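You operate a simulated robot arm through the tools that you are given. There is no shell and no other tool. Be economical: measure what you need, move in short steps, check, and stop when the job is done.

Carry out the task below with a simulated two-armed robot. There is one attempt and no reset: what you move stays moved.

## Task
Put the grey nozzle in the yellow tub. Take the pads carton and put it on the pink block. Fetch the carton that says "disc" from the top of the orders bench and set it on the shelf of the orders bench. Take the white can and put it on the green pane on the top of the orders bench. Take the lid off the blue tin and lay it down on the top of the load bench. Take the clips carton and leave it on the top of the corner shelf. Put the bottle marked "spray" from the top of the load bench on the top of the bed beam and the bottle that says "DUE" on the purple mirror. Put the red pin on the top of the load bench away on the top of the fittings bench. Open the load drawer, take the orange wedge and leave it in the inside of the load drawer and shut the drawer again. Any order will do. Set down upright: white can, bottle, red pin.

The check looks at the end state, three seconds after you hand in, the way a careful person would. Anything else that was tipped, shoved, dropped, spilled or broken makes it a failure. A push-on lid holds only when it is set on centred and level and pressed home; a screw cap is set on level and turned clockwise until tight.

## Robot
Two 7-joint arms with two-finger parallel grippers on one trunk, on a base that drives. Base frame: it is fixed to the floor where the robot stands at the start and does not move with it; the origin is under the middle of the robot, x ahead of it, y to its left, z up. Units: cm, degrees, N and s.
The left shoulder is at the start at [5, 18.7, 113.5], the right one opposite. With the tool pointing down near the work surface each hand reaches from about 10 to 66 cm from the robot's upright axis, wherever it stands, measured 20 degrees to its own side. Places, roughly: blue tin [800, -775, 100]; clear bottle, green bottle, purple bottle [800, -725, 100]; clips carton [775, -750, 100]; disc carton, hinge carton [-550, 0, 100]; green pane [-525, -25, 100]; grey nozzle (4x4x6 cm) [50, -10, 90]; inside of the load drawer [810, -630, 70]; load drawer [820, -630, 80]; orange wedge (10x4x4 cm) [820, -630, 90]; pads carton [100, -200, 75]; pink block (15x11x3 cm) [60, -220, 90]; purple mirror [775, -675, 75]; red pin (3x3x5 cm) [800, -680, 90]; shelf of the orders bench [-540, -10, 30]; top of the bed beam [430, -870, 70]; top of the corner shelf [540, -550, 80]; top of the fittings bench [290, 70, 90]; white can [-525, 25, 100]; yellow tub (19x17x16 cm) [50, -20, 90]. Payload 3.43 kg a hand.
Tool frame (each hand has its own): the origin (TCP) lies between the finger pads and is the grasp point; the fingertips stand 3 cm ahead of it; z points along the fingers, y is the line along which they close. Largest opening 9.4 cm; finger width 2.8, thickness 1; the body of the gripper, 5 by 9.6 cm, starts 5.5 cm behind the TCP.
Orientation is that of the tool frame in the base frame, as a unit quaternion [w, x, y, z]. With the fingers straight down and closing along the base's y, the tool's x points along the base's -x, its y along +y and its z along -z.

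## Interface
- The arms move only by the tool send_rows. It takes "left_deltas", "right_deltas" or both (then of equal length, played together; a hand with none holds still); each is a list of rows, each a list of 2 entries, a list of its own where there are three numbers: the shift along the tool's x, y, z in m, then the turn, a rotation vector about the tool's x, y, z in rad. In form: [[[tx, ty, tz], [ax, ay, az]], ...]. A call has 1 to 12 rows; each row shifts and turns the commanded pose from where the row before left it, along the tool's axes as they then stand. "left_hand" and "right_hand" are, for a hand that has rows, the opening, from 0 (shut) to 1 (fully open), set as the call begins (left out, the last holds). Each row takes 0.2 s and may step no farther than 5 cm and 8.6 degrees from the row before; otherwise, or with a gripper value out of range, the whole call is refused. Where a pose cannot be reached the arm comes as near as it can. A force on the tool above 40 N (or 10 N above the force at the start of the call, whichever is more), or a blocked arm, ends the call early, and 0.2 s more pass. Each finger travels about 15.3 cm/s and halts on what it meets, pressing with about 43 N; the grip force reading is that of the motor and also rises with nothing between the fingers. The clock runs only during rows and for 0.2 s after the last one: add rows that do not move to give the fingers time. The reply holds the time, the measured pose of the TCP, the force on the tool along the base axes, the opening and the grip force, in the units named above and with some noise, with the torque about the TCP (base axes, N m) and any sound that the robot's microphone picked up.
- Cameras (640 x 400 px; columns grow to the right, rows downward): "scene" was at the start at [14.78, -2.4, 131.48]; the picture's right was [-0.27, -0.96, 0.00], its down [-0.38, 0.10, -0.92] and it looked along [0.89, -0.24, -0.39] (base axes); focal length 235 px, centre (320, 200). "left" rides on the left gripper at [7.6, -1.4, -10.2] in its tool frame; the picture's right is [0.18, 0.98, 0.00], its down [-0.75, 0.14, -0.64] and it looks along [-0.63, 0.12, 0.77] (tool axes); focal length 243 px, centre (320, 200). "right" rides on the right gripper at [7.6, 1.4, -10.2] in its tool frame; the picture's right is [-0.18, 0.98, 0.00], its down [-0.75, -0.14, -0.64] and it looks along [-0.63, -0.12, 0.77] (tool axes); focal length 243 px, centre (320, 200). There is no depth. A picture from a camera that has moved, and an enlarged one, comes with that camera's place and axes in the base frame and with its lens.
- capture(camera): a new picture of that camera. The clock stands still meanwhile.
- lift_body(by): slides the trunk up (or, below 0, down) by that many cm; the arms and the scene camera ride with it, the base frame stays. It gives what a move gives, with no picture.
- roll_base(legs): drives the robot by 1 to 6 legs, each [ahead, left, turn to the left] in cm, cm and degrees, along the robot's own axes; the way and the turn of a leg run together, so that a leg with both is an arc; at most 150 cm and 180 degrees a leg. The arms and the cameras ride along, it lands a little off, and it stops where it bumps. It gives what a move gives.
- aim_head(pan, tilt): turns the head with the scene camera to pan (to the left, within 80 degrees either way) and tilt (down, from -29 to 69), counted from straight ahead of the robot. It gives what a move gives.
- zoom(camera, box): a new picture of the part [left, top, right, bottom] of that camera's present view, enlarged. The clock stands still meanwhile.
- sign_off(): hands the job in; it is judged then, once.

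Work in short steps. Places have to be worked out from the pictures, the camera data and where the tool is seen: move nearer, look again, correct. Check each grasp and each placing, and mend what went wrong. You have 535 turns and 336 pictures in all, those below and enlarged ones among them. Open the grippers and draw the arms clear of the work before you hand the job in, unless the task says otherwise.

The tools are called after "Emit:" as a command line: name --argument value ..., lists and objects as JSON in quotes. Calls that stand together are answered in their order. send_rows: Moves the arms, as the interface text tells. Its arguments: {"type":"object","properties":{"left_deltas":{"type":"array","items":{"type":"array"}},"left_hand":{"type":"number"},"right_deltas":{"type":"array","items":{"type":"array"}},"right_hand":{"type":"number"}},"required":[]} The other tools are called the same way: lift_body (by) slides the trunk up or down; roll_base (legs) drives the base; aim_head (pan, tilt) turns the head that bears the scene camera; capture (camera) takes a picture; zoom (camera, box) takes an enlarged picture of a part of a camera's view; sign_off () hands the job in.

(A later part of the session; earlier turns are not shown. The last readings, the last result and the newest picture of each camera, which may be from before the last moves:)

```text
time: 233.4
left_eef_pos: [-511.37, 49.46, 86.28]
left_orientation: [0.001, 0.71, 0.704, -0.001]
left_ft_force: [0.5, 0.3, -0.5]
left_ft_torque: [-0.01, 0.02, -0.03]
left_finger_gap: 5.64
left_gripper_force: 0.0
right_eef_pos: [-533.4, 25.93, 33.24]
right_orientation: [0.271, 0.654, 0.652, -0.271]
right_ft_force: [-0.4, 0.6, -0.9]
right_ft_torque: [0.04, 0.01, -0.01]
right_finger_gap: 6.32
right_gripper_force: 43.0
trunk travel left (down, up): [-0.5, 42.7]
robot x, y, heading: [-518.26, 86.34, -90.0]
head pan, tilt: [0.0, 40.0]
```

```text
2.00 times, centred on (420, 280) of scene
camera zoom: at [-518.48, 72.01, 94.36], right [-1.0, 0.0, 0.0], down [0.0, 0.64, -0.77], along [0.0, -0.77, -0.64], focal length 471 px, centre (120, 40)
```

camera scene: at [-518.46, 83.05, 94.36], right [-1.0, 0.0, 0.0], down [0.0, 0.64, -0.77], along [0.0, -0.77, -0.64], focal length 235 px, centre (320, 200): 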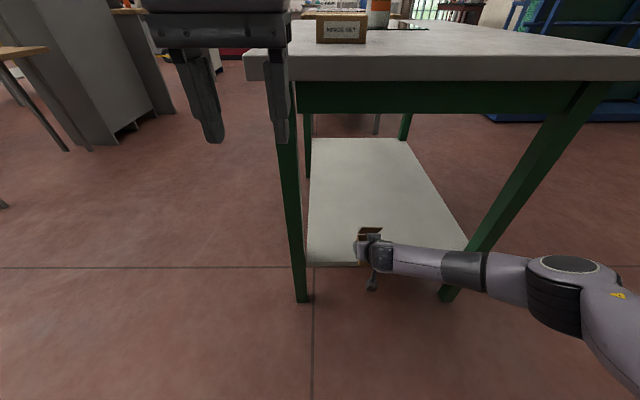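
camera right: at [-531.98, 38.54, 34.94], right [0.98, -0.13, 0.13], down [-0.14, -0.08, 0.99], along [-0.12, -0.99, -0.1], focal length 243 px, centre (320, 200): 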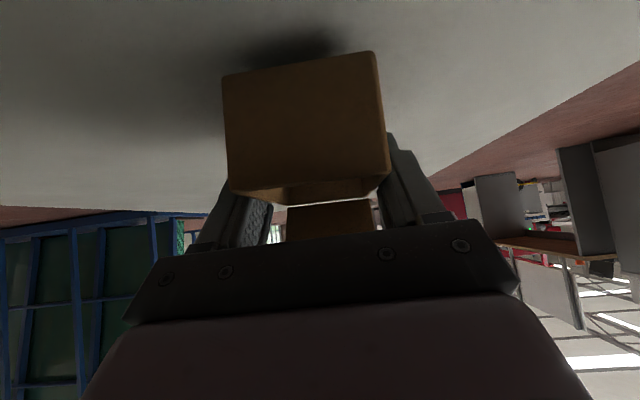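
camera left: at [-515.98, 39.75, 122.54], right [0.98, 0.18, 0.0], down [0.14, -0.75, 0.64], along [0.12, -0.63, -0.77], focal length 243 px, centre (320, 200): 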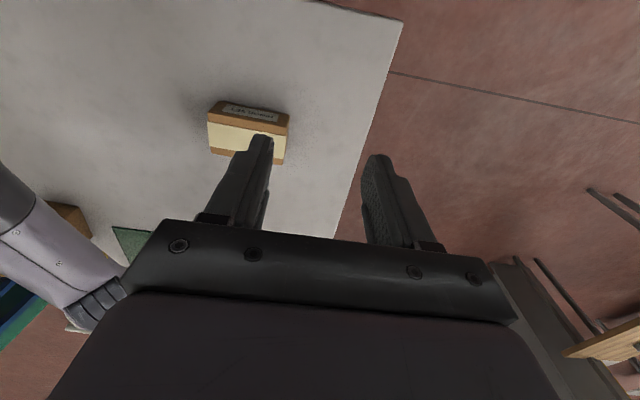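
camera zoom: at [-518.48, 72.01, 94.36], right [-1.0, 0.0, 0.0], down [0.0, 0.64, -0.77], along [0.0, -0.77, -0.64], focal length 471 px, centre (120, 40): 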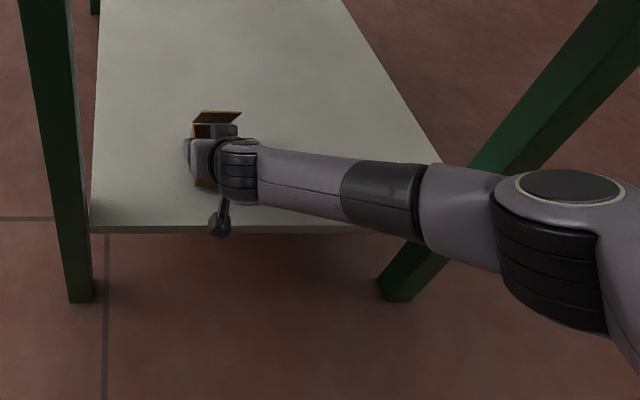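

Shadow shows the carton just above the shelf. Lower in small steps until contact.

Emit:
send_rows --right_deltas '[[[0.0042, 0, 0.0042], [0, 0, 0]], [[0.0028, 0, 0.0028], [0, 0, 0]], [[0, 0, 0], [0, 0, 0]]]'

Emit:
capture --camera "right"

```text
time: 234.2
left_eef_pos: [-511.31, 49.37, 86.33]
left_orientation: [0.002, 0.709, 0.705, -0.001]
left_ft_force: [0.5, -0.2, 0.0]
left_ft_torque: [0.0, -0.02, -0.01]
left_finger_gap: 5.65
left_gripper_force: 0.1
right_eef_pos: [-533.32, 25.81, 32.31]
right_orientation: [0.272, 0.653, 0.652, -0.272]
right_ft_force: [0.8, 1.5, 4.3]
right_ft_torque: [0.13, 0.08, -0.01]
right_finger_gap: 6.31
right_gripper_force: 42.9
trunk travel left (down, up): [-0.5, 42.7]
robot x, y, heading: [-518.31, 86.1, -90.0]
head pan, tilt: [0.0, 40.0]
```

```text
247 pictures are left
camera right: at [-531.99, 38.53, 34.03], right [0.98, -0.13, 0.13], down [-0.14, -0.08, 0.99], along [-0.12, -0.99, -0.09], focal length 243 px, centre (320, 200)
```

right: 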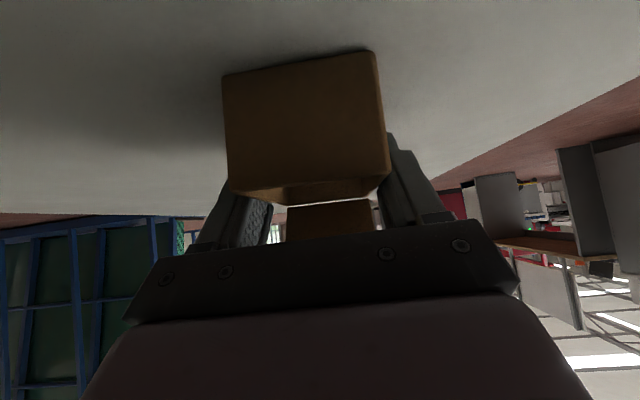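

Contact. Release, retreat along the tool axis, and check.

Emit:
send_rows --right_deltas '[[[0, 0, 0], [0, 0, 0]], [[0, 0, 0], [0, 0, 0]], [[0, 0, -0.02], [0, 0, 0]], [[0, 0, -0.03], [0, 0, 0]], [[0, 0, -0.03], [0, 0, 0]], [[0, 0, -0.03], [0, 0, 0]], [[0, 0, -0.03], [0, 0, 0]]]' --right_hand 0.9

Emit:
roll_base --legs '[[-35, 0, 0]]'

Emit:
zoom --camera "scene" --box '[240, 100, 460, 270]'

Emit:
capture --camera "right"

```text
time: 235.8
left_eef_pos: [-511.48, 49.33, 86.29]
left_orientation: [0.002, 0.71, 0.704, -0.001]
left_ft_force: [0.3, -0.5, -0.4]
left_ft_torque: [0.01, 0.01, 0.01]
left_finger_gap: 5.64
left_gripper_force: 0.1
right_eef_pos: [-533.62, 35.76, 42.11]
right_orientation: [0.271, 0.654, 0.652, -0.271]
right_ft_force: [0.1, 0.3, -0.3]
right_ft_torque: [0.0, 0.03, 0.0]
right_finger_gap: 8.44
right_gripper_force: 0.0
trunk travel left (down, up): [-0.5, 42.7]
robot x, y, heading: [-518.33, 86.38, -90.2]
head pan, tilt: [0.0, 40.0]
```

```text
time: 238.1
left_eef_pos: [-511.37, 84.86, 86.39]
left_orientation: [0.002, 0.71, 0.704, -0.001]
left_ft_force: [1.0, 0.0, -0.2]
left_ft_torque: [0.0, -0.03, 0.04]
left_finger_gap: 5.65
left_gripper_force: 0.1
right_eef_pos: [-533.47, 71.23, 42.14]
right_orientation: [0.271, 0.654, 0.652, -0.272]
right_ft_force: [0.9, -0.1, -0.3]
right_ft_torque: [-0.04, 0.03, 0.01]
right_finger_gap: 8.47
right_gripper_force: 0.1
trunk travel left (down, up): [-0.5, 42.7]
robot x, y, heading: [-518.26, 122.24, -90.2]
head pan, tilt: [0.0, 40.0]
```

```text
2.35 times, centred on (350, 185) of scene
camera zoom: at [-518.38, 107.51, 94.36], right [-1.0, 0.0, 0.0], down [0.0, 0.64, -0.77], along [0.0, -0.77, -0.64], focal length 554 px, centre (249, 235)
```

zoom: 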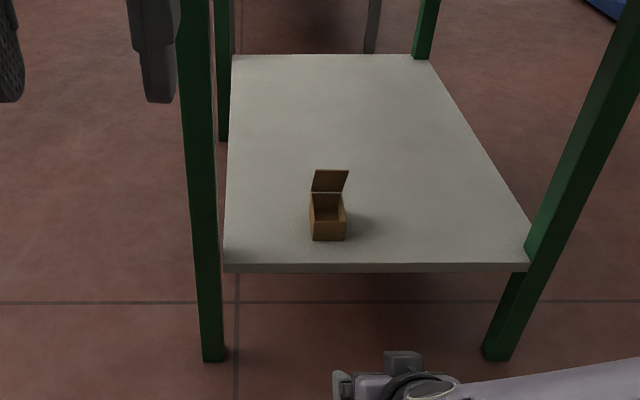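

```text
245 pictures are left
camera right: at [-532.07, 83.92, 43.93], right [0.98, -0.13, 0.13], down [-0.14, -0.08, 0.99], along [-0.12, -0.99, -0.09], focal length 243 px, centre (320, 200)
```

right: 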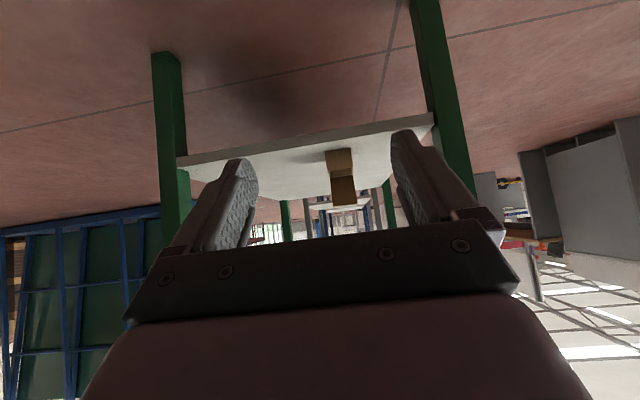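

The disc carton is on the shelf. Now restore: raise trunk, rotate the right hand back to pointing down and raise it.

Emit:
lift_body --by 36

Emit:
send_rows --right_deltas '[[[0, 0, 0], [0, 0.131, 0]], [[0, 0, 0], [0, 0.131, 0]], [[0, 0, 0], [0, 0.131, 0]], [[0, 0, 0], [0, 0.131, 0]], [[0, 0, 0], [0, 0.131, 0]], [[0, 0, 0], [0, 0.131, 0]]]' --right_hand 1

Emit:
send_rows --right_deltas '[[[0.01, -0.01, -0.045], [0, 0, 0]], [[0.01, -0.01, -0.045], [0, 0, 0]], [[0.01, -0.01, -0.045], [0, 0, 0]], [[0.01, -0.01, -0.045], [0, 0, 0]], [[0.01, -0.01, -0.045], [0, 0, 0]], [[0.01, -0.01, -0.045], [0, 0, 0]], [[0.01, 0, -0.045], [0, 0, 0]], [[0.01, 0, -0.045], [0, 0, 0]], [[0.01, 0, -0.045], [0, 0, 0]]]'

Emit:
capture --camera "scene"

```text
time: 241.6
left_eef_pos: [-511.29, 84.8, 122.32]
left_orientation: [0.001, 0.71, 0.704, -0.001]
left_ft_force: [-0.9, -0.2, 0.1]
left_ft_torque: [-0.02, 0.02, 0.01]
left_finger_gap: 5.63
left_gripper_force: 0.1
right_eef_pos: [-533.56, 71.04, 78.14]
right_orientation: [0.271, 0.654, 0.652, -0.272]
right_ft_force: [0.1, -0.1, -0.1]
right_ft_torque: [0.02, 0.01, 0.0]
right_finger_gap: 8.44
right_gripper_force: 0.0
trunk travel left (down, up): [-36.5, 6.7]
robot x, y, heading: [-518.55, 121.88, -90.5]
head pan, tilt: [0.0, 40.0]
```

```text
time: 243.0
left_eef_pos: [-511.21, 84.88, 122.35]
left_orientation: [0.001, 0.71, 0.704, -0.002]
left_ft_force: [-0.4, 1.0, -0.9]
left_ft_torque: [-0.02, 0.03, -0.04]
left_finger_gap: 5.67
left_gripper_force: 0.1
right_eef_pos: [-533.55, 71.38, 78.23]
right_orientation: [-0.001, 0.708, 0.706, 0.001]
right_ft_force: [-0.1, 0.8, 0.5]
right_ft_torque: [0.01, -0.01, -0.03]
right_finger_gap: 9.41
right_gripper_force: 0.1
trunk travel left (down, up): [-36.5, 6.7]
robot x, y, heading: [-518.61, 122.18, -90.1]
head pan, tilt: [0.0, 40.0]
```

```text
time: 245.0
left_eef_pos: [-511.22, 84.8, 122.31]
left_orientation: [0.001, 0.71, 0.704, -0.001]
left_ft_force: [-0.8, 0.3, -0.1]
left_ft_torque: [0.0, 0.03, -0.01]
left_finger_gap: 5.64
left_gripper_force: 0.1
right_eef_pos: [-539.39, 80.26, 118.6]
right_orientation: [0.0, 0.708, 0.706, 0.0]
right_ft_force: [-0.4, 1.0, -0.2]
right_ft_torque: [-0.02, 0.03, 0.0]
right_finger_gap: 9.42
right_gripper_force: 0.0
trunk travel left (down, up): [-36.5, 6.7]
robot x, y, heading: [-518.11, 122.22, -90.4]
head pan, tilt: [0.0, 40.0]
```

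```text
244 pictures are left
camera scene: at [-518.34, 107.57, 130.36], right [-1.0, 0.0, 0.0], down [0.0, 0.64, -0.77], along [0.0, -0.77, -0.64], focal length 235 px, centre (320, 200)
```

scene: 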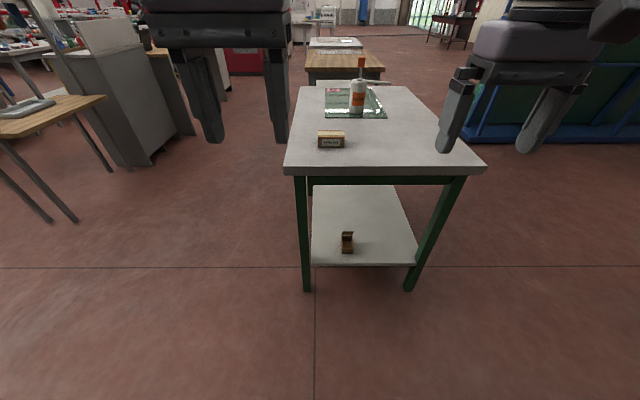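

All good here. Next the load bench area far away (800, -725). I'll drive back east, then down the aisle west of the first bench, with a check on the way.

Emit:
roll_base --legs '[[0, 100, 0], [0, 0, 90], [150, 0, 0], [150, 0, 0], [90, 0, 0]]'

Emit:
aim_head --pan -60 --tilt 15

Emit:
capture --camera "scene"

```text
time: 272.5
left_eef_pos: [10.07, 128.0, 122.35]
left_orientation: [0.002, 0.009, 1.0, 0.0]
left_ft_force: [0.0, 0.0, -0.3]
left_ft_torque: [-0.02, 0.0, 0.0]
left_finger_gap: 5.65
left_gripper_force: 0.0
right_eef_pos: [14.32, 99.86, 118.58]
right_orientation: [0.0, 0.005, 1.0, 0.0]
right_ft_force: [0.4, 0.4, -0.1]
right_ft_torque: [0.0, -0.01, -0.04]
right_finger_gap: 9.41
right_gripper_force: 0.1
trunk travel left (down, up): [-36.5, 6.7]
robot x, y, heading: [-27.2, 121.21, -0.7]
head pan, tilt: [0.0, 40.0]
```

```text
time: 273.8
left_eef_pos: [9.9, 128.08, 122.32]
left_orientation: [0.002, 0.008, 1.0, 0.0]
left_ft_force: [-0.1, -0.2, 0.4]
left_ft_torque: [0.01, 0.01, 0.03]
left_finger_gap: 5.63
left_gripper_force: 0.1
right_eef_pos: [14.42, 99.89, 118.55]
right_orientation: [-0.001, 0.005, 1.0, 0.0]
right_ft_force: [0.6, -0.7, -0.3]
right_ft_torque: [0.0, -0.01, 0.03]
right_finger_gap: 9.39
right_gripper_force: 0.0
trunk travel left (down, up): [-36.5, 6.7]
robot x, y, heading: [-26.94, 121.29, -0.7]
head pan, tilt: [-60.0, 15.0]
```

```text
243 pictures are left
camera scene: at [-16.66, 113.11, 134.31], right [-0.87, -0.49, 0.0], down [-0.13, 0.23, -0.97], along [0.47, -0.84, -0.26], focal length 235 px, centre (320, 200)
```

scene: 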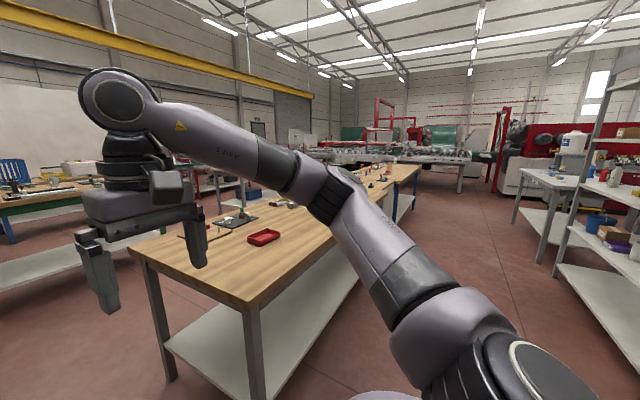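

Aisle is clear. Slide down to y ≈ -405.

Emit:
roll_base --legs '[[0, -140, 0.7], [0, -140, 0], [0, -140, 0], [0, -106, 0]]'

Emit:
aim_head --pan -30 --tilt 15

Emit:
capture --camera "scene"

```text
time: 298.9
left_eef_pos: [15.95, -393.92, 122.29]
left_orientation: [0.002, -0.013, 1.0, 0.001]
left_ft_force: [-0.1, -0.2, 0.0]
left_ft_torque: [0.0, 0.02, -0.03]
left_finger_gap: 5.65
left_gripper_force: 0.0
right_eef_pos: [21.66, -421.75, 118.69]
right_orientation: [0.0, -0.017, 1.0, -0.001]
right_ft_force: [-0.4, 0.1, 0.0]
right_ft_torque: [0.01, 0.01, 0.0]
right_finger_gap: 9.39
right_gripper_force: 0.1
trunk travel left (down, up): [-36.5, 6.7]
robot x, y, heading: [-20.43, -402.19, 1.5]
head pan, tilt: [-60.0, 15.0]
```

```text
time: 299.9
left_eef_pos: [15.86, -393.92, 122.32]
left_orientation: [0.002, -0.014, 1.0, -0.001]
left_ft_force: [-0.1, -0.2, 0.1]
left_ft_torque: [-0.01, 0.02, 0.0]
left_finger_gap: 5.64
left_gripper_force: 0.0
right_eef_pos: [21.52, -421.87, 118.49]
right_orientation: [-0.001, -0.017, 1.0, 0.0]
right_ft_force: [0.2, 0.2, 0.0]
right_ft_torque: [-0.01, 0.01, -0.02]
right_finger_gap: 9.39
right_gripper_force: 0.1
trunk travel left (down, up): [-36.5, 6.7]
robot x, y, heading: [-20.93, -402.05, 1.6]
head pan, tilt: [-30.0, 15.0]
```

```text
242 pictures are left
camera scene: at [-6.69, -406.47, 134.31], right [-0.47, -0.88, 0.0], down [-0.23, 0.12, -0.97], along [0.85, -0.46, -0.26], focal length 235 px, centre (320, 200)
```

scene: 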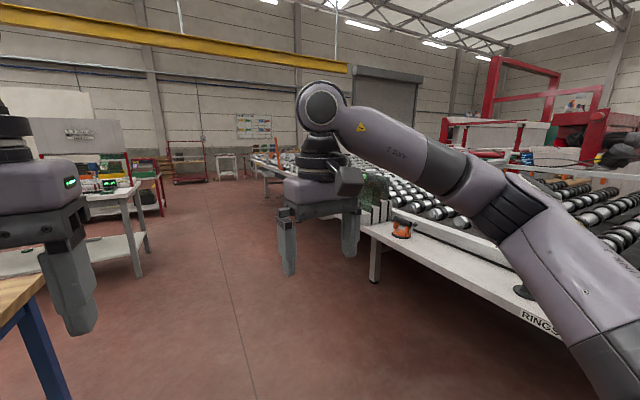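

The corridor ahead between the tables and the roller bed is clear. Drive 3 m east.

Emit:
roll_base --legs '[[0, -25, -1.6], [150, 0, 0], [150, 0, 0]]'

Emit:
capture --camera "scene"

Emit:
aim_head --pan 20 --tilt 15

Emit:
capture --camera "scene"

```text
time: 315.6
left_eef_pos: [311.78, -407.4, 122.32]
left_orientation: [0.003, -0.03, 1.0, 0.001]
left_ft_force: [0.4, 0.7, 0.0]
left_ft_torque: [-0.03, -0.02, -0.01]
left_finger_gap: 5.64
left_gripper_force: 0.1
right_eef_pos: [318.31, -435.12, 118.55]
right_orientation: [0.0, -0.032, 0.999, 0.0]
right_ft_force: [0.2, 0.1, 0.2]
right_ft_torque: [-0.02, 0.04, 0.01]
right_finger_gap: 9.4
right_gripper_force: 0.1
trunk travel left (down, up): [-36.5, 6.7]
robot x, y, heading: [275.34, -417.11, 4.0]
head pan, tilt: [-30.0, 15.0]
```

```text
241 pictures are left
camera scene: at [289.58, -420.71, 134.31], right [-0.44, -0.9, 0.0], down [-0.23, 0.11, -0.97], along [0.87, -0.43, -0.26], focal length 235 px, centre (320, 200)
```

scene: 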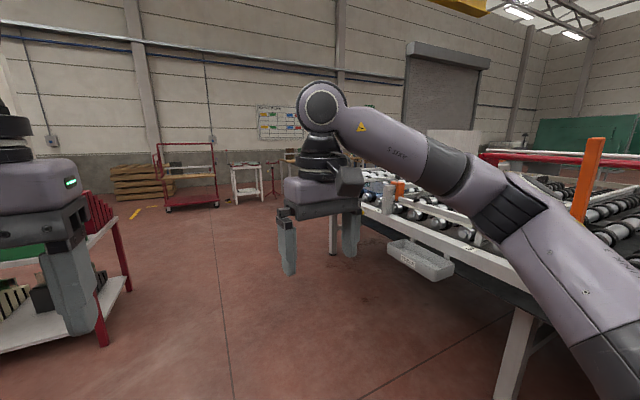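

```text
time: 316.8
left_eef_pos: [311.79, -407.45, 122.33]
left_orientation: [0.002, -0.031, 1.0, -0.001]
left_ft_force: [0.4, -0.1, -0.2]
left_ft_torque: [0.02, 0.0, -0.01]
left_finger_gap: 5.65
left_gripper_force: 0.0
right_eef_pos: [318.38, -435.13, 118.53]
right_orientation: [0.0, -0.033, 0.999, -0.001]
right_ft_force: [-0.4, 0.2, 1.0]
right_ft_torque: [0.04, 0.01, 0.0]
right_finger_gap: 9.37
right_gripper_force: 0.1
trunk travel left (down, up): [-36.5, 6.7]
robot x, y, heading: [275.09, -416.89, 3.7]
head pan, tilt: [20.0, 15.0]
```

```text
240 pictures are left
camera scene: at [289.73, -412.83, 134.31], right [0.4, -0.92, 0.0], down [-0.24, -0.1, -0.97], along [0.88, 0.39, -0.26], focal length 235 px, centre (320, 200)
```

scene: 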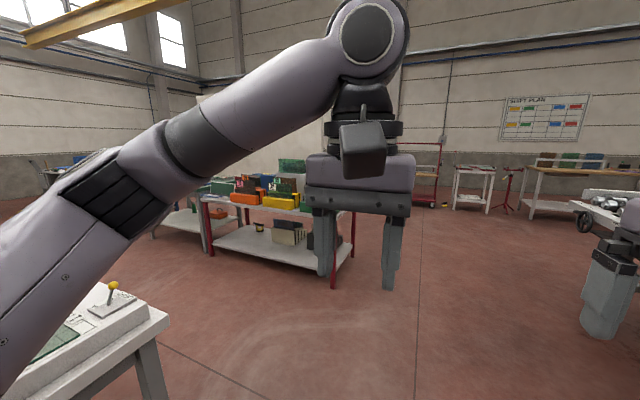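

Still clear; continue 1.5 m east and look around.

Emit:
roll_base --legs '[[0, -20, -3.9], [140, 0, 0]]'

Emit:
aim_head --pan -45 --tilt 18

Emit:
capture --camera "scene"

Emit:
aim_head --pan 0 --tilt 15

Emit:
capture --camera "scene"

```text
time: 324.8
left_eef_pos: [451.26, -429.25, 122.36]
left_orientation: [0.002, -0.001, 1.0, 0.0]
left_ft_force: [0.0, -0.9, 0.9]
left_ft_torque: [0.0, 0.02, -0.04]
left_finger_gap: 5.63
left_gripper_force: 0.1
right_eef_pos: [456.31, -457.26, 118.66]
right_orientation: [0.0, -0.004, 1.0, 0.0]
right_ft_force: [0.0, 1.0, 0.3]
right_ft_torque: [0.01, -0.02, -0.02]
right_finger_gap: 9.37
right_gripper_force: 0.1
trunk travel left (down, up): [-36.5, 6.7]
robot x, y, heading: [414.36, -436.97, 0.5]
head pan, tilt: [20.0, 15.0]
```

```text
time: 326.2
left_eef_pos: [451.22, -429.2, 122.38]
left_orientation: [0.002, 0.0, 1.0, -0.001]
left_ft_force: [-0.1, 0.2, 0.0]
left_ft_torque: [0.04, -0.01, -0.01]
left_finger_gap: 5.63
left_gripper_force: 0.1
right_eef_pos: [456.18, -457.29, 118.63]
right_orientation: [0.0, -0.004, 1.0, 0.001]
right_ft_force: [-0.1, -0.5, 0.0]
right_ft_torque: [0.01, -0.01, 0.02]
right_finger_gap: 9.38
right_gripper_force: 0.3
trunk travel left (down, up): [-36.5, 6.7]
robot x, y, heading: [413.99, -436.66, 0.3]
head pan, tilt: [-45.0, 18.0]
```

```text
239 pictures are left
camera scene: at [426.86, -443.12, 133.82], right [-0.7, -0.71, 0.0], down [-0.22, 0.22, -0.95], along [0.68, -0.67, -0.31], focal length 235 px, centre (320, 200)
```

scene: 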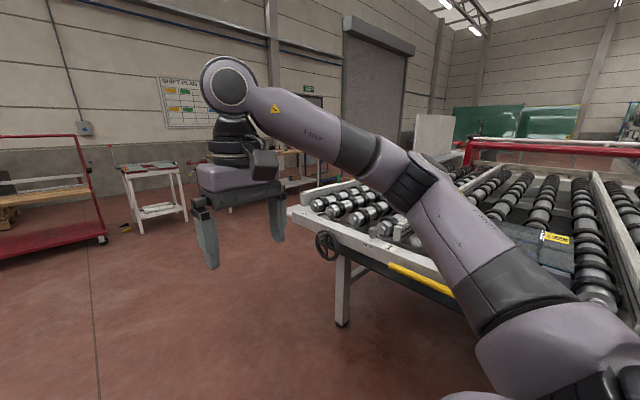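

```text
time: 327.3
left_eef_pos: [451.29, -429.21, 122.47]
left_orientation: [0.001, -0.002, 1.0, 0.001]
left_ft_force: [-0.4, -0.7, 0.5]
left_ft_torque: [-0.01, 0.01, 0.02]
left_finger_gap: 5.64
left_gripper_force: 0.1
right_eef_pos: [456.27, -457.46, 118.66]
right_orientation: [0.001, -0.004, 1.0, 0.0]
right_ft_force: [-0.9, -0.5, -0.3]
right_ft_torque: [-0.01, 0.0, -0.01]
right_finger_gap: 9.39
right_gripper_force: 0.1
trunk travel left (down, up): [-36.5, 6.7]
robot x, y, heading: [414.16, -436.82, 0.4]
head pan, tilt: [0.0, 15.0]
```

```text
238 pictures are left
camera scene: at [429.55, -436.51, 134.31], right [0.01, -1.0, 0.0], down [-0.26, 0.0, -0.97], along [0.97, 0.01, -0.26], focal length 235 px, centre (320, 200)
```

scene: 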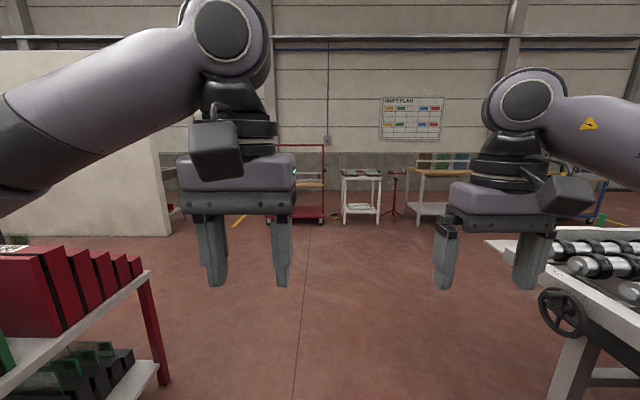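

I recognise the "corner shelf" as the white corner plate of the roller bed near (540, -540). The load bench should be further east and south. Drive ahead 2 m and look south-east.

Emit:
roll_base --legs '[[110, 0, 0], [100, 0, 0]]'

Emit:
aim_head --pan -60 --tilt 18

Emit:
capture --camera "scene"

```text
time: 337.8
left_eef_pos: [662.04, -426.21, 122.28]
left_orientation: [0.002, -0.012, 1.0, 0.0]
left_ft_force: [1.0, 0.0, -0.2]
left_ft_torque: [0.03, 0.03, 0.02]
left_finger_gap: 5.65
left_gripper_force: 0.0
right_eef_pos: [667.69, -454.09, 118.59]
right_orientation: [0.0, -0.014, 1.0, 0.0]
right_ft_force: [-0.2, -0.3, 0.1]
right_ft_torque: [0.0, 0.05, -0.03]
right_finger_gap: 9.41
right_gripper_force: 0.0
trunk travel left (down, up): [-36.5, 6.7]
robot x, y, heading: [625.5, -434.12, 1.4]
head pan, tilt: [0.0, 15.0]
```

```text
time: 339.1
left_eef_pos: [662.1, -426.31, 122.41]
left_orientation: [0.002, -0.011, 1.0, 0.001]
left_ft_force: [-0.1, 0.6, 0.4]
left_ft_torque: [0.01, 0.01, 0.0]
left_finger_gap: 5.62
left_gripper_force: 0.1
right_eef_pos: [667.54, -454.16, 118.59]
right_orientation: [-0.001, -0.014, 1.0, 0.0]
right_ft_force: [-0.3, 1.1, -0.7]
right_ft_torque: [-0.02, -0.01, 0.0]
right_finger_gap: 9.38
right_gripper_force: 0.2
trunk travel left (down, up): [-36.5, 6.7]
robot x, y, heading: [625.55, -434.46, 1.5]
head pan, tilt: [-60.0, 18.0]
```

```text
237 pictures are left
camera scene: at [636.04, -442.14, 133.82], right [-0.85, -0.52, 0.0], down [-0.16, 0.26, -0.95], along [0.5, -0.81, -0.31], focal length 235 px, centre (320, 200)
```

scene: 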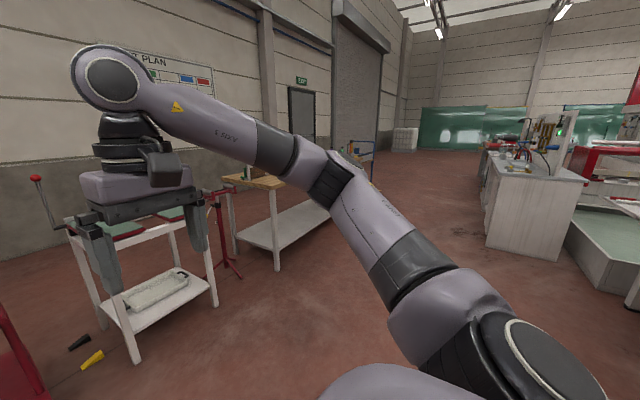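

The load bench is the wooden one with front edge near x ≈ 760. I'll slide south to y ≈ -690 and then approach to look at its top.

Emit:
roll_base --legs '[[0, -130, -1.5], [0, -125, 0], [60, 0, 0]]'

Emit:
aim_head --pan 0 --tilt 25

Emit:
capture --camera "scene"

```text
time: 354.4
left_eef_pos: [722.56, -681.8, 122.3]
left_orientation: [0.002, 0.0, 1.0, 0.0]
left_ft_force: [0.3, 0.4, 0.4]
left_ft_torque: [-0.01, 0.04, -0.01]
left_finger_gap: 5.64
left_gripper_force: 0.0
right_eef_pos: [727.5, -709.96, 118.58]
right_orientation: [-0.001, -0.003, 1.0, 0.0]
right_ft_force: [-0.6, -0.9, -0.7]
right_ft_torque: [-0.02, 0.02, -0.03]
right_finger_gap: 9.4
right_gripper_force: 0.1
trunk travel left (down, up): [-36.5, 6.7]
robot x, y, heading: [685.67, -689.44, 0.9]
head pan, tilt: [-60.0, 18.0]
```

```text
time: 355.8
left_eef_pos: [722.48, -681.81, 122.39]
left_orientation: [0.001, -0.001, 1.0, 0.001]
left_ft_force: [0.0, 0.1, 0.3]
left_ft_torque: [-0.03, -0.01, 0.03]
left_finger_gap: 5.64
left_gripper_force: 0.1
right_eef_pos: [727.39, -709.96, 118.57]
right_orientation: [0.0, -0.003, 1.0, -0.001]
right_ft_force: [-0.6, 0.6, 0.1]
right_ft_torque: [0.01, 0.0, 0.02]
right_finger_gap: 9.4
right_gripper_force: 0.1
trunk travel left (down, up): [-36.5, 6.7]
robot x, y, heading: [685.56, -689.38, 0.3]
head pan, tilt: [0.0, 25.0]
```

```text
236 pictures are left
camera scene: at [700.65, -689.16, 132.69], right [0.01, -1.0, 0.0], down [-0.42, 0.0, -0.91], along [0.91, 0.01, -0.42], focal length 235 px, centre (320, 200)
```

scene: 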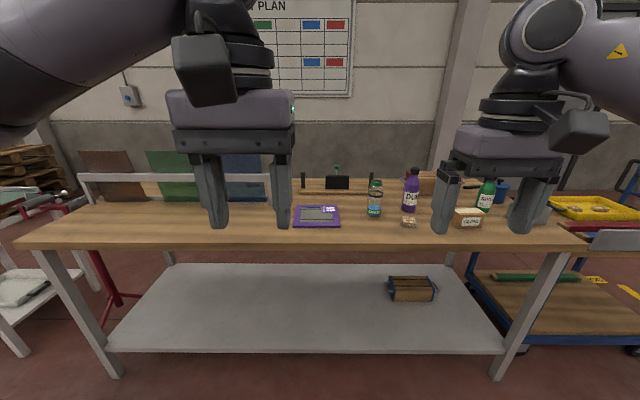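

Emit:
zoom --camera "scene" --box '[280, 140, 440, 250]'

Emit:
zoom --camera "scene" --box '[420, 140, 640, 260]'

Emit:
zoom --camera "scene" --box '[30, 130, 280, 260]'

```text
3.64 times, centred on (360, 195) of scene
camera zoom: at [700.65, -689.16, 132.69], right [0.01, -1.0, 0.0], down [-0.42, 0.0, -0.91], along [0.91, 0.01, -0.42], focal length 856 px, centre (174, 218)
```

zoom: 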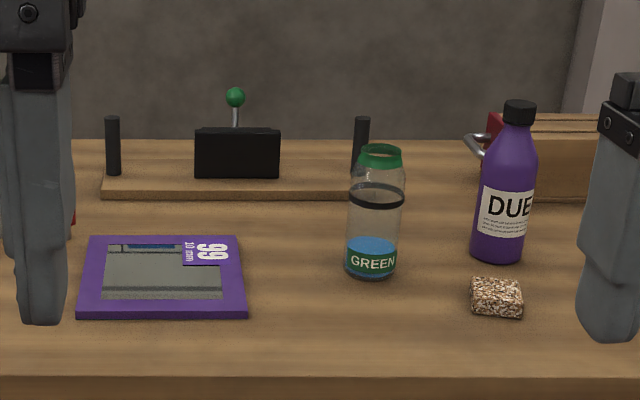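

```text
2.91 times, centred on (530, 200) of scene
camera zoom: at [700.65, -689.16, 132.69], right [0.01, -1.0, 0.0], down [-0.42, 0.0, -0.91], along [0.91, 0.01, -0.42], focal length 685 px, centre (-291, 200)
```

zoom: 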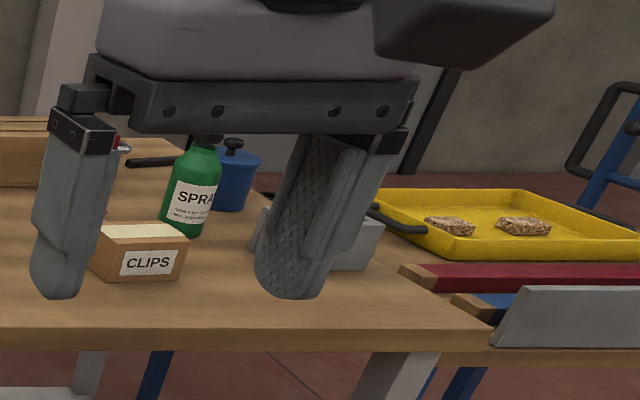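

```text
2.56 times, centred on (155, 195) of scene
camera zoom: at [700.65, -689.16, 132.69], right [0.01, -1.0, 0.0], down [-0.42, 0.0, -0.91], along [0.91, 0.01, -0.42], focal length 602 px, centre (742, 213)
```

zoom: 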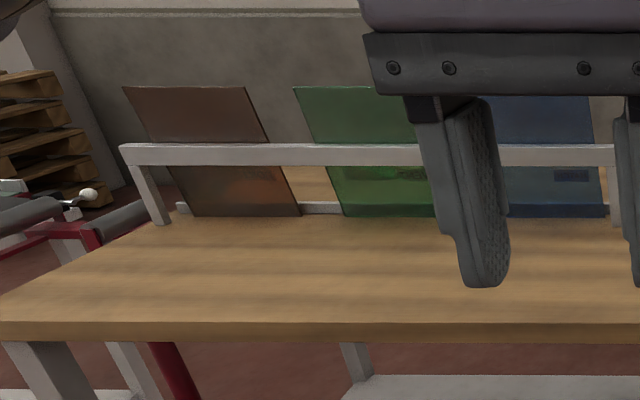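

I can see the purple mirror, GREEN/DUE/SPRAY bottles, CLIPS carton and blue tin. Move nearer and spread the hands for a clear view.

Emit:
send_rows --left_deltas '[[[0, 0.04, 0], [0, 0, 0]], [[0, 0.04, 0], [0, 0, 0]], [[0, 0.04, 0], [0, 0, 0]], [[0, 0.04, 0], [0, 0, 0]], [[0, 0.04, 0], [0, 0, 0]]]' --right_deltas '[[[0, -0.04, 0], [0, 0, 0]], [[0, -0.04, 0], [0, 0, 0]], [[0, -0.04, 0], [0, 0, 0]], [[0, -0.04, 0], [0, 0, 0]], [[0, -0.04, 0], [0, 0, 0]]]'

Emit:
roll_base --legs '[[38, 0, -0.3]]'

Emit:
aim_head --pan 0 --tilt 38

Emit:
capture --camera "scene"

```text
time: 356.9
left_eef_pos: [722.4, -661.59, 122.65]
left_orientation: [0.002, -0.001, 1.0, 0.0]
left_ft_force: [0.0, -0.2, -0.6]
left_ft_torque: [0.0, 0.02, 0.0]
left_finger_gap: 5.63
left_gripper_force: 0.1
right_eef_pos: [727.9, -729.92, 118.57]
right_orientation: [-0.001, -0.004, 1.0, 0.0]
right_ft_force: [-0.5, -0.2, 0.2]
right_ft_torque: [-0.04, -0.01, 0.01]
right_finger_gap: 9.4
right_gripper_force: 0.0
trunk travel left (down, up): [-36.5, 6.7]
robot x, y, heading: [685.85, -689.39, 0.2]
head pan, tilt: [0.0, 25.0]
```

```text
time: 359.3
left_eef_pos: [760.5, -662.18, 122.54]
left_orientation: [0.002, 0.005, 1.0, 0.002]
left_ft_force: [0.5, -1.0, -0.7]
left_ft_torque: [0.01, -0.01, 0.01]
left_finger_gap: 5.63
left_gripper_force: 0.1
right_eef_pos: [765.06, -730.41, 118.44]
right_orientation: [0.0, 0.003, 1.0, 0.0]
right_ft_force: [-0.4, -0.3, -0.3]
right_ft_torque: [0.0, 0.01, 0.0]
right_finger_gap: 9.42
right_gripper_force: 0.2
trunk travel left (down, up): [-36.5, 6.7]
robot x, y, heading: [722.73, -689.29, -0.3]
head pan, tilt: [0.0, 25.0]
```

```text
time: 360.1
left_eef_pos: [760.56, -662.04, 122.62]
left_orientation: [0.002, 0.006, 1.0, 0.001]
left_ft_force: [-0.2, 0.8, 0.5]
left_ft_torque: [-0.01, -0.01, 0.02]
left_finger_gap: 5.61
left_gripper_force: 0.2
right_eef_pos: [765.03, -730.5, 118.55]
right_orientation: [0.0, 0.003, 1.0, 0.0]
right_ft_force: [0.0, -1.1, 0.0]
right_ft_torque: [-0.02, -0.03, 0.01]
right_finger_gap: 9.37
right_gripper_force: 0.0
trunk travel left (down, up): [-36.5, 6.7]
robot x, y, heading: [723.42, -689.27, -0.4]
head pan, tilt: [0.0, 38.0]
```

```text
232 pictures are left
camera scene: at [737.71, -689.35, 130.66], right [-0.01, -1.0, 0.0], down [-0.62, 0.0, -0.79], along [0.79, -0.01, -0.62], focal length 235 px, centre (320, 200)
```

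scene: 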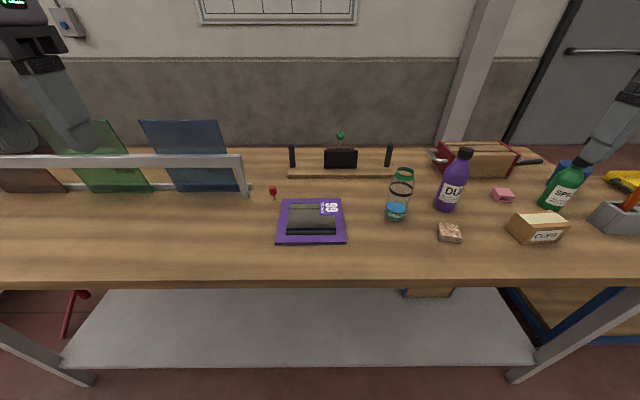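

Bench top is around z ≈ 86. DUE bottle ≈ (790, -727), mirror centre ≈ (785, -688.5). I'll shift the base right, and bring the right hand in line with the bottle, pitched 45°, fully open.

Emit:
roll_base --legs '[[3, -23, 0.3]]'

Emit:
send_rows --right_deltas '[[[0, 0.043, 0], [0, -0.131, 0]], [[0, 0.043, 0], [0, -0.131, 0]], [[0, 0.043, 0], [0, -0.131, 0]], [[0, 0.043, 0], [0, -0.131, 0]], [[0, 0.043, 0], [0, -0.131, 0]], [[0, 0.043, 0], [0, -0.131, 0]]]' --right_hand 1

Emit:
capture --camera "scene"

Emit:
capture --camera "right"

```text
time: 361.9
left_eef_pos: [763.33, -685.44, 122.65]
left_orientation: [0.001, 0.003, 1.0, 0.001]
left_ft_force: [0.4, -0.7, -0.1]
left_ft_torque: [0.03, 0.0, -0.03]
left_finger_gap: 5.61
left_gripper_force: 0.0
right_eef_pos: [768.11, -753.68, 118.48]
right_orientation: [0.0, 0.0, 1.0, 0.0]
right_ft_force: [0.2, 0.3, 0.0]
right_ft_torque: [0.02, 0.01, 0.0]
right_finger_gap: 9.41
right_gripper_force: 0.1
trunk travel left (down, up): [-36.5, 6.7]
robot x, y, heading: [726.1, -712.74, -0.2]
head pan, tilt: [0.0, 38.0]
```

```text
time: 363.2
left_eef_pos: [763.47, -685.27, 122.52]
left_orientation: [0.001, 0.003, 1.0, 0.0]
left_ft_force: [0.0, -0.7, 0.2]
left_ft_torque: [-0.03, -0.02, 0.0]
left_finger_gap: 5.64
left_gripper_force: 0.0
right_eef_pos: [768.18, -727.54, 118.52]
right_orientation: [0.384, 0.001, 0.923, 0.0]
right_ft_force: [0.1, 0.5, -0.5]
right_ft_torque: [0.0, -0.02, 0.01]
right_finger_gap: 9.39
right_gripper_force: 0.0
trunk travel left (down, up): [-36.5, 6.7]
robot x, y, heading: [725.84, -712.82, -0.3]
head pan, tilt: [0.0, 38.0]
```

```text
231 pictures are left
camera scene: at [740.69, -712.62, 130.65], right [0.0, -1.0, 0.0], down [-0.62, 0.0, -0.79], along [0.79, 0.0, -0.62], focal length 235 px, centre (320, 200)
```

scene: 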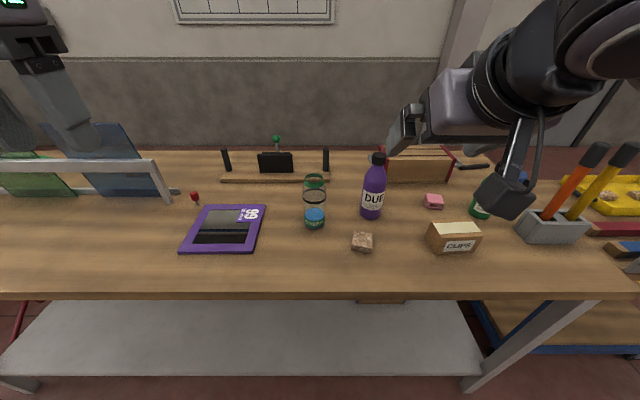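

```text
230 pictures are left
camera right: at [755.56, -726.04, 120.22], right [0.13, 0.98, 0.13], down [0.08, -0.14, 0.99], along [0.99, -0.12, -0.09], focal length 243 px, centre (320, 200)
```

right: 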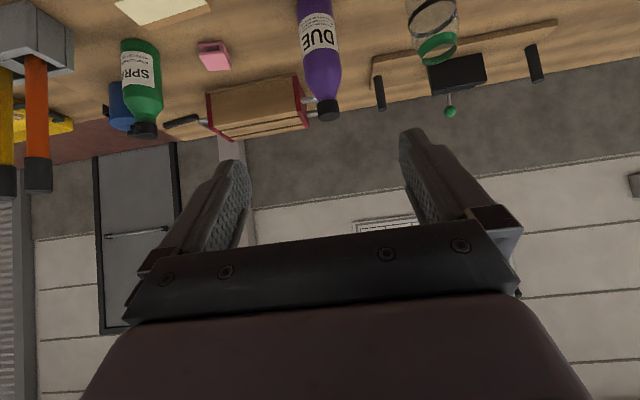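

Triangulating, the bench top is z ≈ 84 and the bottle axis ≈ (796, -728), height to z ≈ 101. I'll drop to z ≈ 94 in front of the bottle.

Emit:
send_rows --right_deltas '[[[0.0266, -0.001, 0.0311], [0, 0, 0]], [[0.0266, -0.001, 0.0311], [0, 0, 0]], [[0.0266, -0.001, 0.0311], [0, 0, 0]], [[0.0266, -0.001, 0.0311], [0, 0, 0]], [[0.0266, -0.001, 0.0311], [0, 0, 0]], [[0.0266, -0.001, 0.0311], [0, 0, 0]], [[0, 0, 0], [0, 0, 0]]]'

Emit:
capture --camera "right"

Emit:
capture --camera "scene"

```text
time: 364.9
left_eef_pos: [763.38, -685.43, 122.67]
left_orientation: [0.001, 0.002, 1.0, -0.001]
left_ft_force: [0.9, -0.5, 0.1]
left_ft_torque: [-0.02, 0.0, -0.04]
left_finger_gap: 5.63
left_gripper_force: 0.1
right_eef_pos: [770.07, -728.48, 94.17]
right_orientation: [0.384, 0.0, 0.923, 0.0]
right_ft_force: [0.3, 0.3, -0.6]
right_ft_torque: [-0.01, 0.02, -0.03]
right_finger_gap: 9.39
right_gripper_force: 0.2
trunk travel left (down, up): [-36.5, 6.7]
robot x, y, heading: [726.15, -712.54, -0.2]
head pan, tilt: [0.0, 38.0]
```

```text
229 pictures are left
camera right: at [757.46, -727.03, 95.93], right [0.13, 0.98, 0.13], down [0.08, -0.14, 0.99], along [0.99, -0.12, -0.09], focal length 243 px, centre (320, 200)
```

right: 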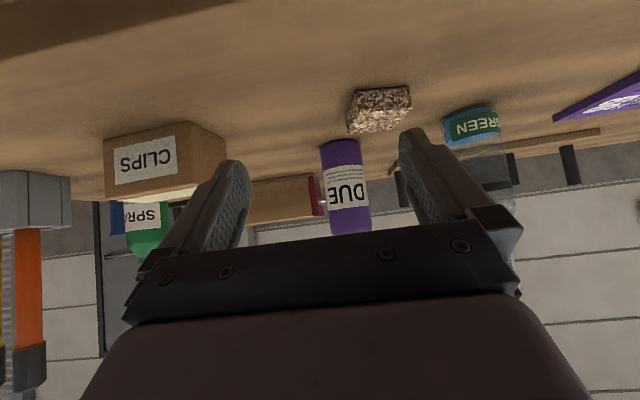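

```text
228 pictures are left
camera scene: at [740.68, -712.69, 130.66], right [0.0, -1.0, 0.0], down [-0.62, 0.0, -0.79], along [0.79, 0.0, -0.62], focal length 235 px, centre (320, 200)
```

scene: 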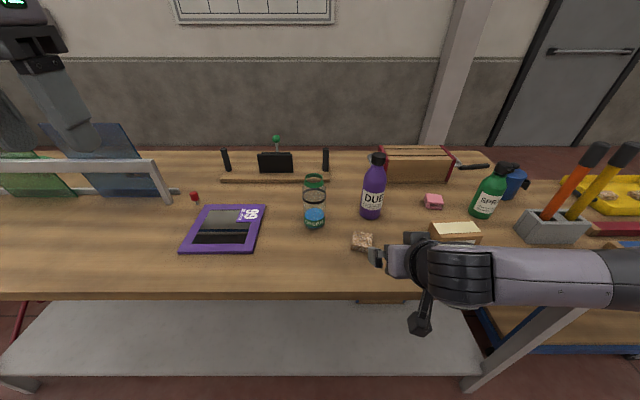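

With the pitched pose, my forearm would sweep toward the tool holder on the right. Instead I'll grip the bottle by its cap from above: raise and turn the hand down again, then move the base up to the bench.

Emit:
send_rows --right_deltas '[[[-0.0284, 0.001, -0.0282], [0, 0, 0]], [[-0.0284, 0.001, -0.0282], [0, 0, 0]], [[-0.0284, 0.001, -0.0282], [0, 0, 0]], [[-0.0284, 0.001, -0.0282], [0, 0, 0]], [[-0.0284, 0.001, -0.0282], [0, 0, 0]], [[0, 0, 0], [0, 0.131, 0]], [[0, 0, 0], [0, 0.131, 0]], [[0, 0, 0], [0, 0.131, 0]], [[0, 0, 0], [0, 0.131, 0]], [[0, 0, 0], [0, 0.131, 0]], [[0, 0, 0], [0, 0.132, 0]]]' --right_hand 0.65

Emit:
roll_base --legs '[[12, 0, 0]]'

Emit:
capture --camera "scene"

Emit:
capture --camera "right"

```text
time: 367.2
left_eef_pos: [763.36, -685.39, 122.55]
left_orientation: [0.001, 0.003, 1.0, 0.0]
left_ft_force: [-0.1, 0.2, 0.3]
left_ft_torque: [0.0, 0.01, 0.01]
left_finger_gap: 5.65
left_gripper_force: 0.1
right_eef_pos: [769.99, -728.03, 113.97]
right_orientation: [-0.001, 0.001, 1.0, 0.0]
right_ft_force: [-0.8, -0.4, 0.2]
right_ft_torque: [-0.01, 0.0, 0.01]
right_finger_gap: 6.1
right_gripper_force: 0.1
trunk travel left (down, up): [-36.5, 6.7]
robot x, y, heading: [726.28, -712.84, -0.1]
head pan, tilt: [0.0, 38.0]
```

```text
time: 368.5
left_eef_pos: [775.41, -685.36, 122.59]
left_orientation: [0.003, 0.003, 1.0, 0.001]
left_ft_force: [1.2, -1.2, 0.3]
left_ft_torque: [0.03, 0.01, -0.01]
left_finger_gap: 5.64
left_gripper_force: 0.0
right_eef_pos: [782.18, -727.9, 113.99]
right_orientation: [-0.001, 0.0, 1.0, 0.001]
right_ft_force: [0.7, 0.9, 0.3]
right_ft_torque: [-0.01, 0.02, 0.02]
right_finger_gap: 6.11
right_gripper_force: 0.0
trunk travel left (down, up): [-36.5, 6.7]
robot x, y, heading: [737.8, -712.91, -0.1]
head pan, tilt: [0.0, 38.0]
```

```text
227 pictures are left
camera scene: at [752.69, -712.71, 130.64], right [0.0, -1.0, 0.0], down [-0.62, 0.0, -0.79], along [0.79, 0.0, -0.62], focal length 235 px, centre (320, 200)
```

scene: 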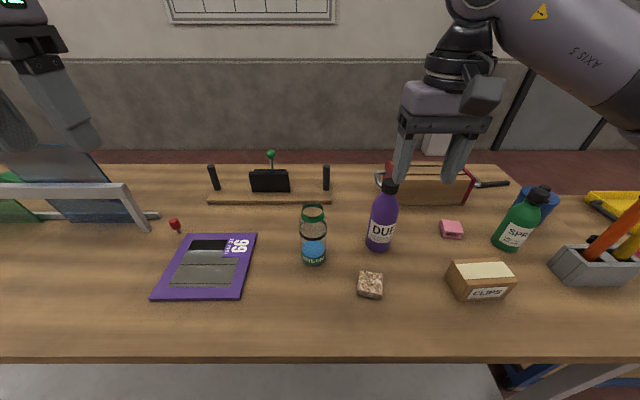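

```text
226 pictures are left
camera right: at [774.5, -726.49, 124.2], right [0.18, 0.98, 0.0], down [0.75, -0.14, 0.64], along [0.63, -0.12, -0.77], focal length 243 px, centre (320, 200)
```

right: 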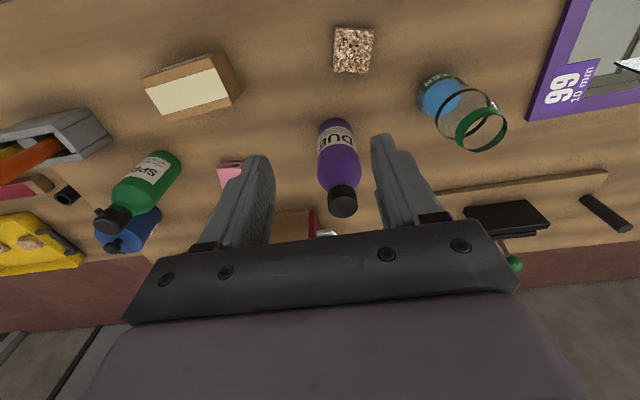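

Both cameras agree: cap at (794.4, -727.5), top z ≈ 101.3. Move over it and descend to z = 101.

Emit:
send_rows --right_deltas '[[[-0.0407, 0.0013, 0], [0, 0, 0]], [[-0.0407, 0.0013, 0], [0, 0, 0]], [[-0.0407, 0.0013, 0], [0, 0, 0]], [[0, 0, 0.03], [0, 0, 0]], [[0, 0, 0.03], [0, 0, 0]], [[0, 0, 0], [0, 0, 0]]]'

Emit:
capture --camera "right"

Emit:
zoom --camera "scene" --box '[310, 110, 480, 270]'

```text
time: 369.9
left_eef_pos: [775.23, -685.37, 122.61]
left_orientation: [0.002, 0.003, 1.0, 0.0]
left_ft_force: [0.0, -0.3, -0.3]
left_ft_torque: [-0.01, -0.01, 0.03]
left_finger_gap: 5.63
left_gripper_force: 0.0
right_eef_pos: [794.46, -727.4, 108.02]
right_orientation: [0.0, -0.001, 1.0, 0.0]
right_ft_force: [-0.1, -0.7, -0.6]
right_ft_torque: [0.0, 0.03, -0.02]
right_finger_gap: 6.1
right_gripper_force: 0.1
trunk travel left (down, up): [-36.5, 6.7]
robot x, y, heading: [737.91, -712.88, 0.2]
head pan, tilt: [0.0, 38.0]
```

```text
225 pictures are left
camera right: at [786.77, -726.03, 118.16], right [0.18, 0.98, 0.0], down [0.75, -0.14, 0.64], along [0.63, -0.12, -0.77], focal length 243 px, centre (320, 200)
```

right: 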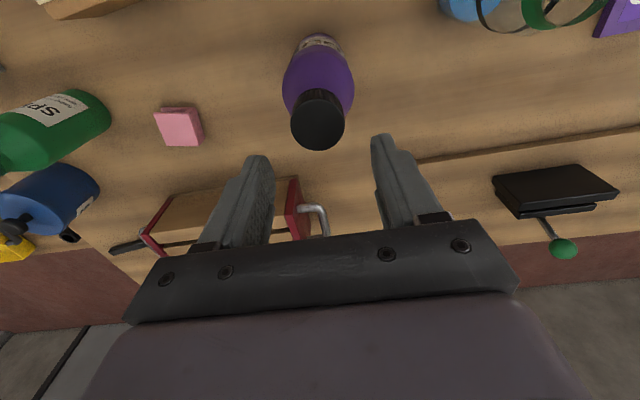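

```text
2.50 times, centred on (395, 190) of scene
camera zoom: at [752.56, -712.71, 130.66], right [0.0, -1.0, 0.0], down [-0.62, 0.0, -0.79], along [0.79, 0.0, -0.62], focal length 588 px, centre (132, 225)
```

zoom: 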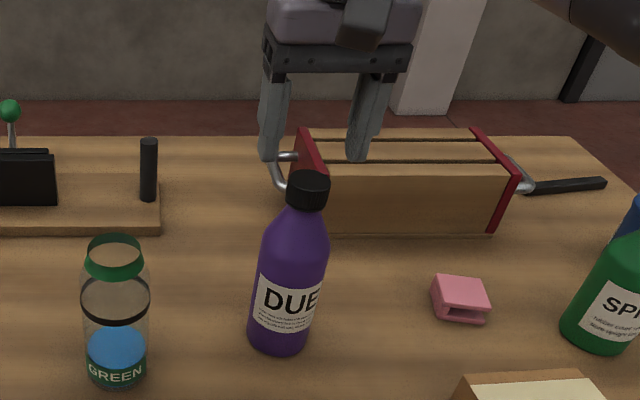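

Well aligned (adjust 0.5 cm back). Descend to the cap and close.

Emit:
send_rows --right_deltas '[[[0.005, 0, 0.03], [0, 0, 0]], [[0, 0, 0.03], [0, 0, 0]], [[0, 0, 0.01], [0, 0, 0]], [[0, 0, 0], [0, 0, 0]]]'

Emit:
capture --camera "right"

Emit:
zoom --camera "scene" --box '[310, 110, 480, 270]'

```text
time: 370.9
left_eef_pos: [775.24, -685.35, 122.57]
left_orientation: [0.002, 0.003, 1.0, 0.0]
left_ft_force: [0.2, -0.1, 0.0]
left_ft_torque: [-0.02, 0.01, 0.01]
left_finger_gap: 5.64
left_gripper_force: 0.1
right_eef_pos: [793.76, -727.34, 100.85]
right_orientation: [0.0, 0.0, 1.0, 0.0]
right_ft_force: [0.7, 0.5, 0.6]
right_ft_torque: [0.01, -0.01, 0.01]
right_finger_gap: 6.12
right_gripper_force: 0.0
trunk travel left (down, up): [-36.5, 6.7]
robot x, y, heading: [738.03, -712.67, 0.1]
head pan, tilt: [0.0, 38.0]
```

```text
223 pictures are left
camera right: at [786.17, -726.01, 111.06], right [0.18, 0.98, 0.0], down [0.75, -0.14, 0.64], along [0.63, -0.12, -0.77], focal length 243 px, centre (320, 200)
```

right: 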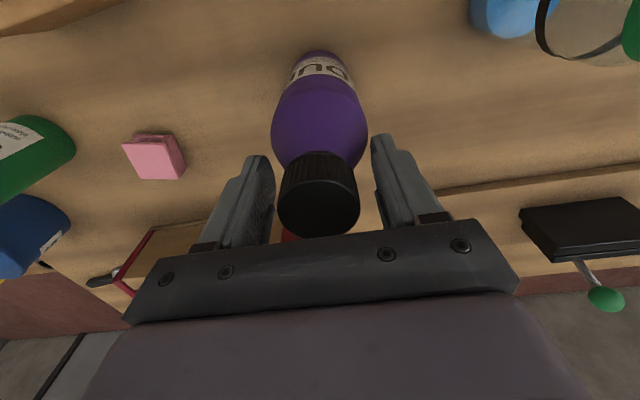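

```text
2.50 times, centred on (395, 190) of scene
camera zoom: at [752.58, -712.71, 130.65], right [0.0, -1.0, 0.0], down [-0.62, 0.0, -0.79], along [0.79, 0.0, -0.62], focal length 588 px, centre (132, 225)
```

zoom: 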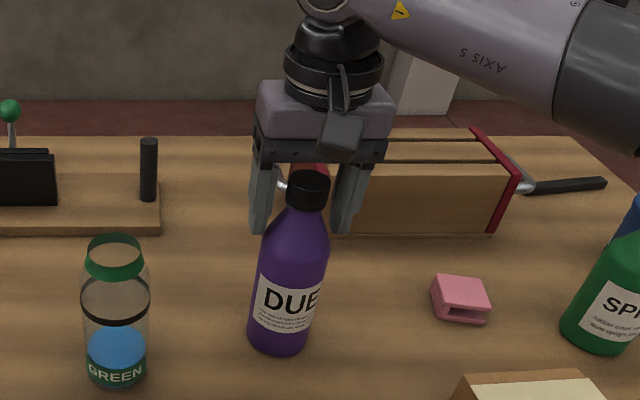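

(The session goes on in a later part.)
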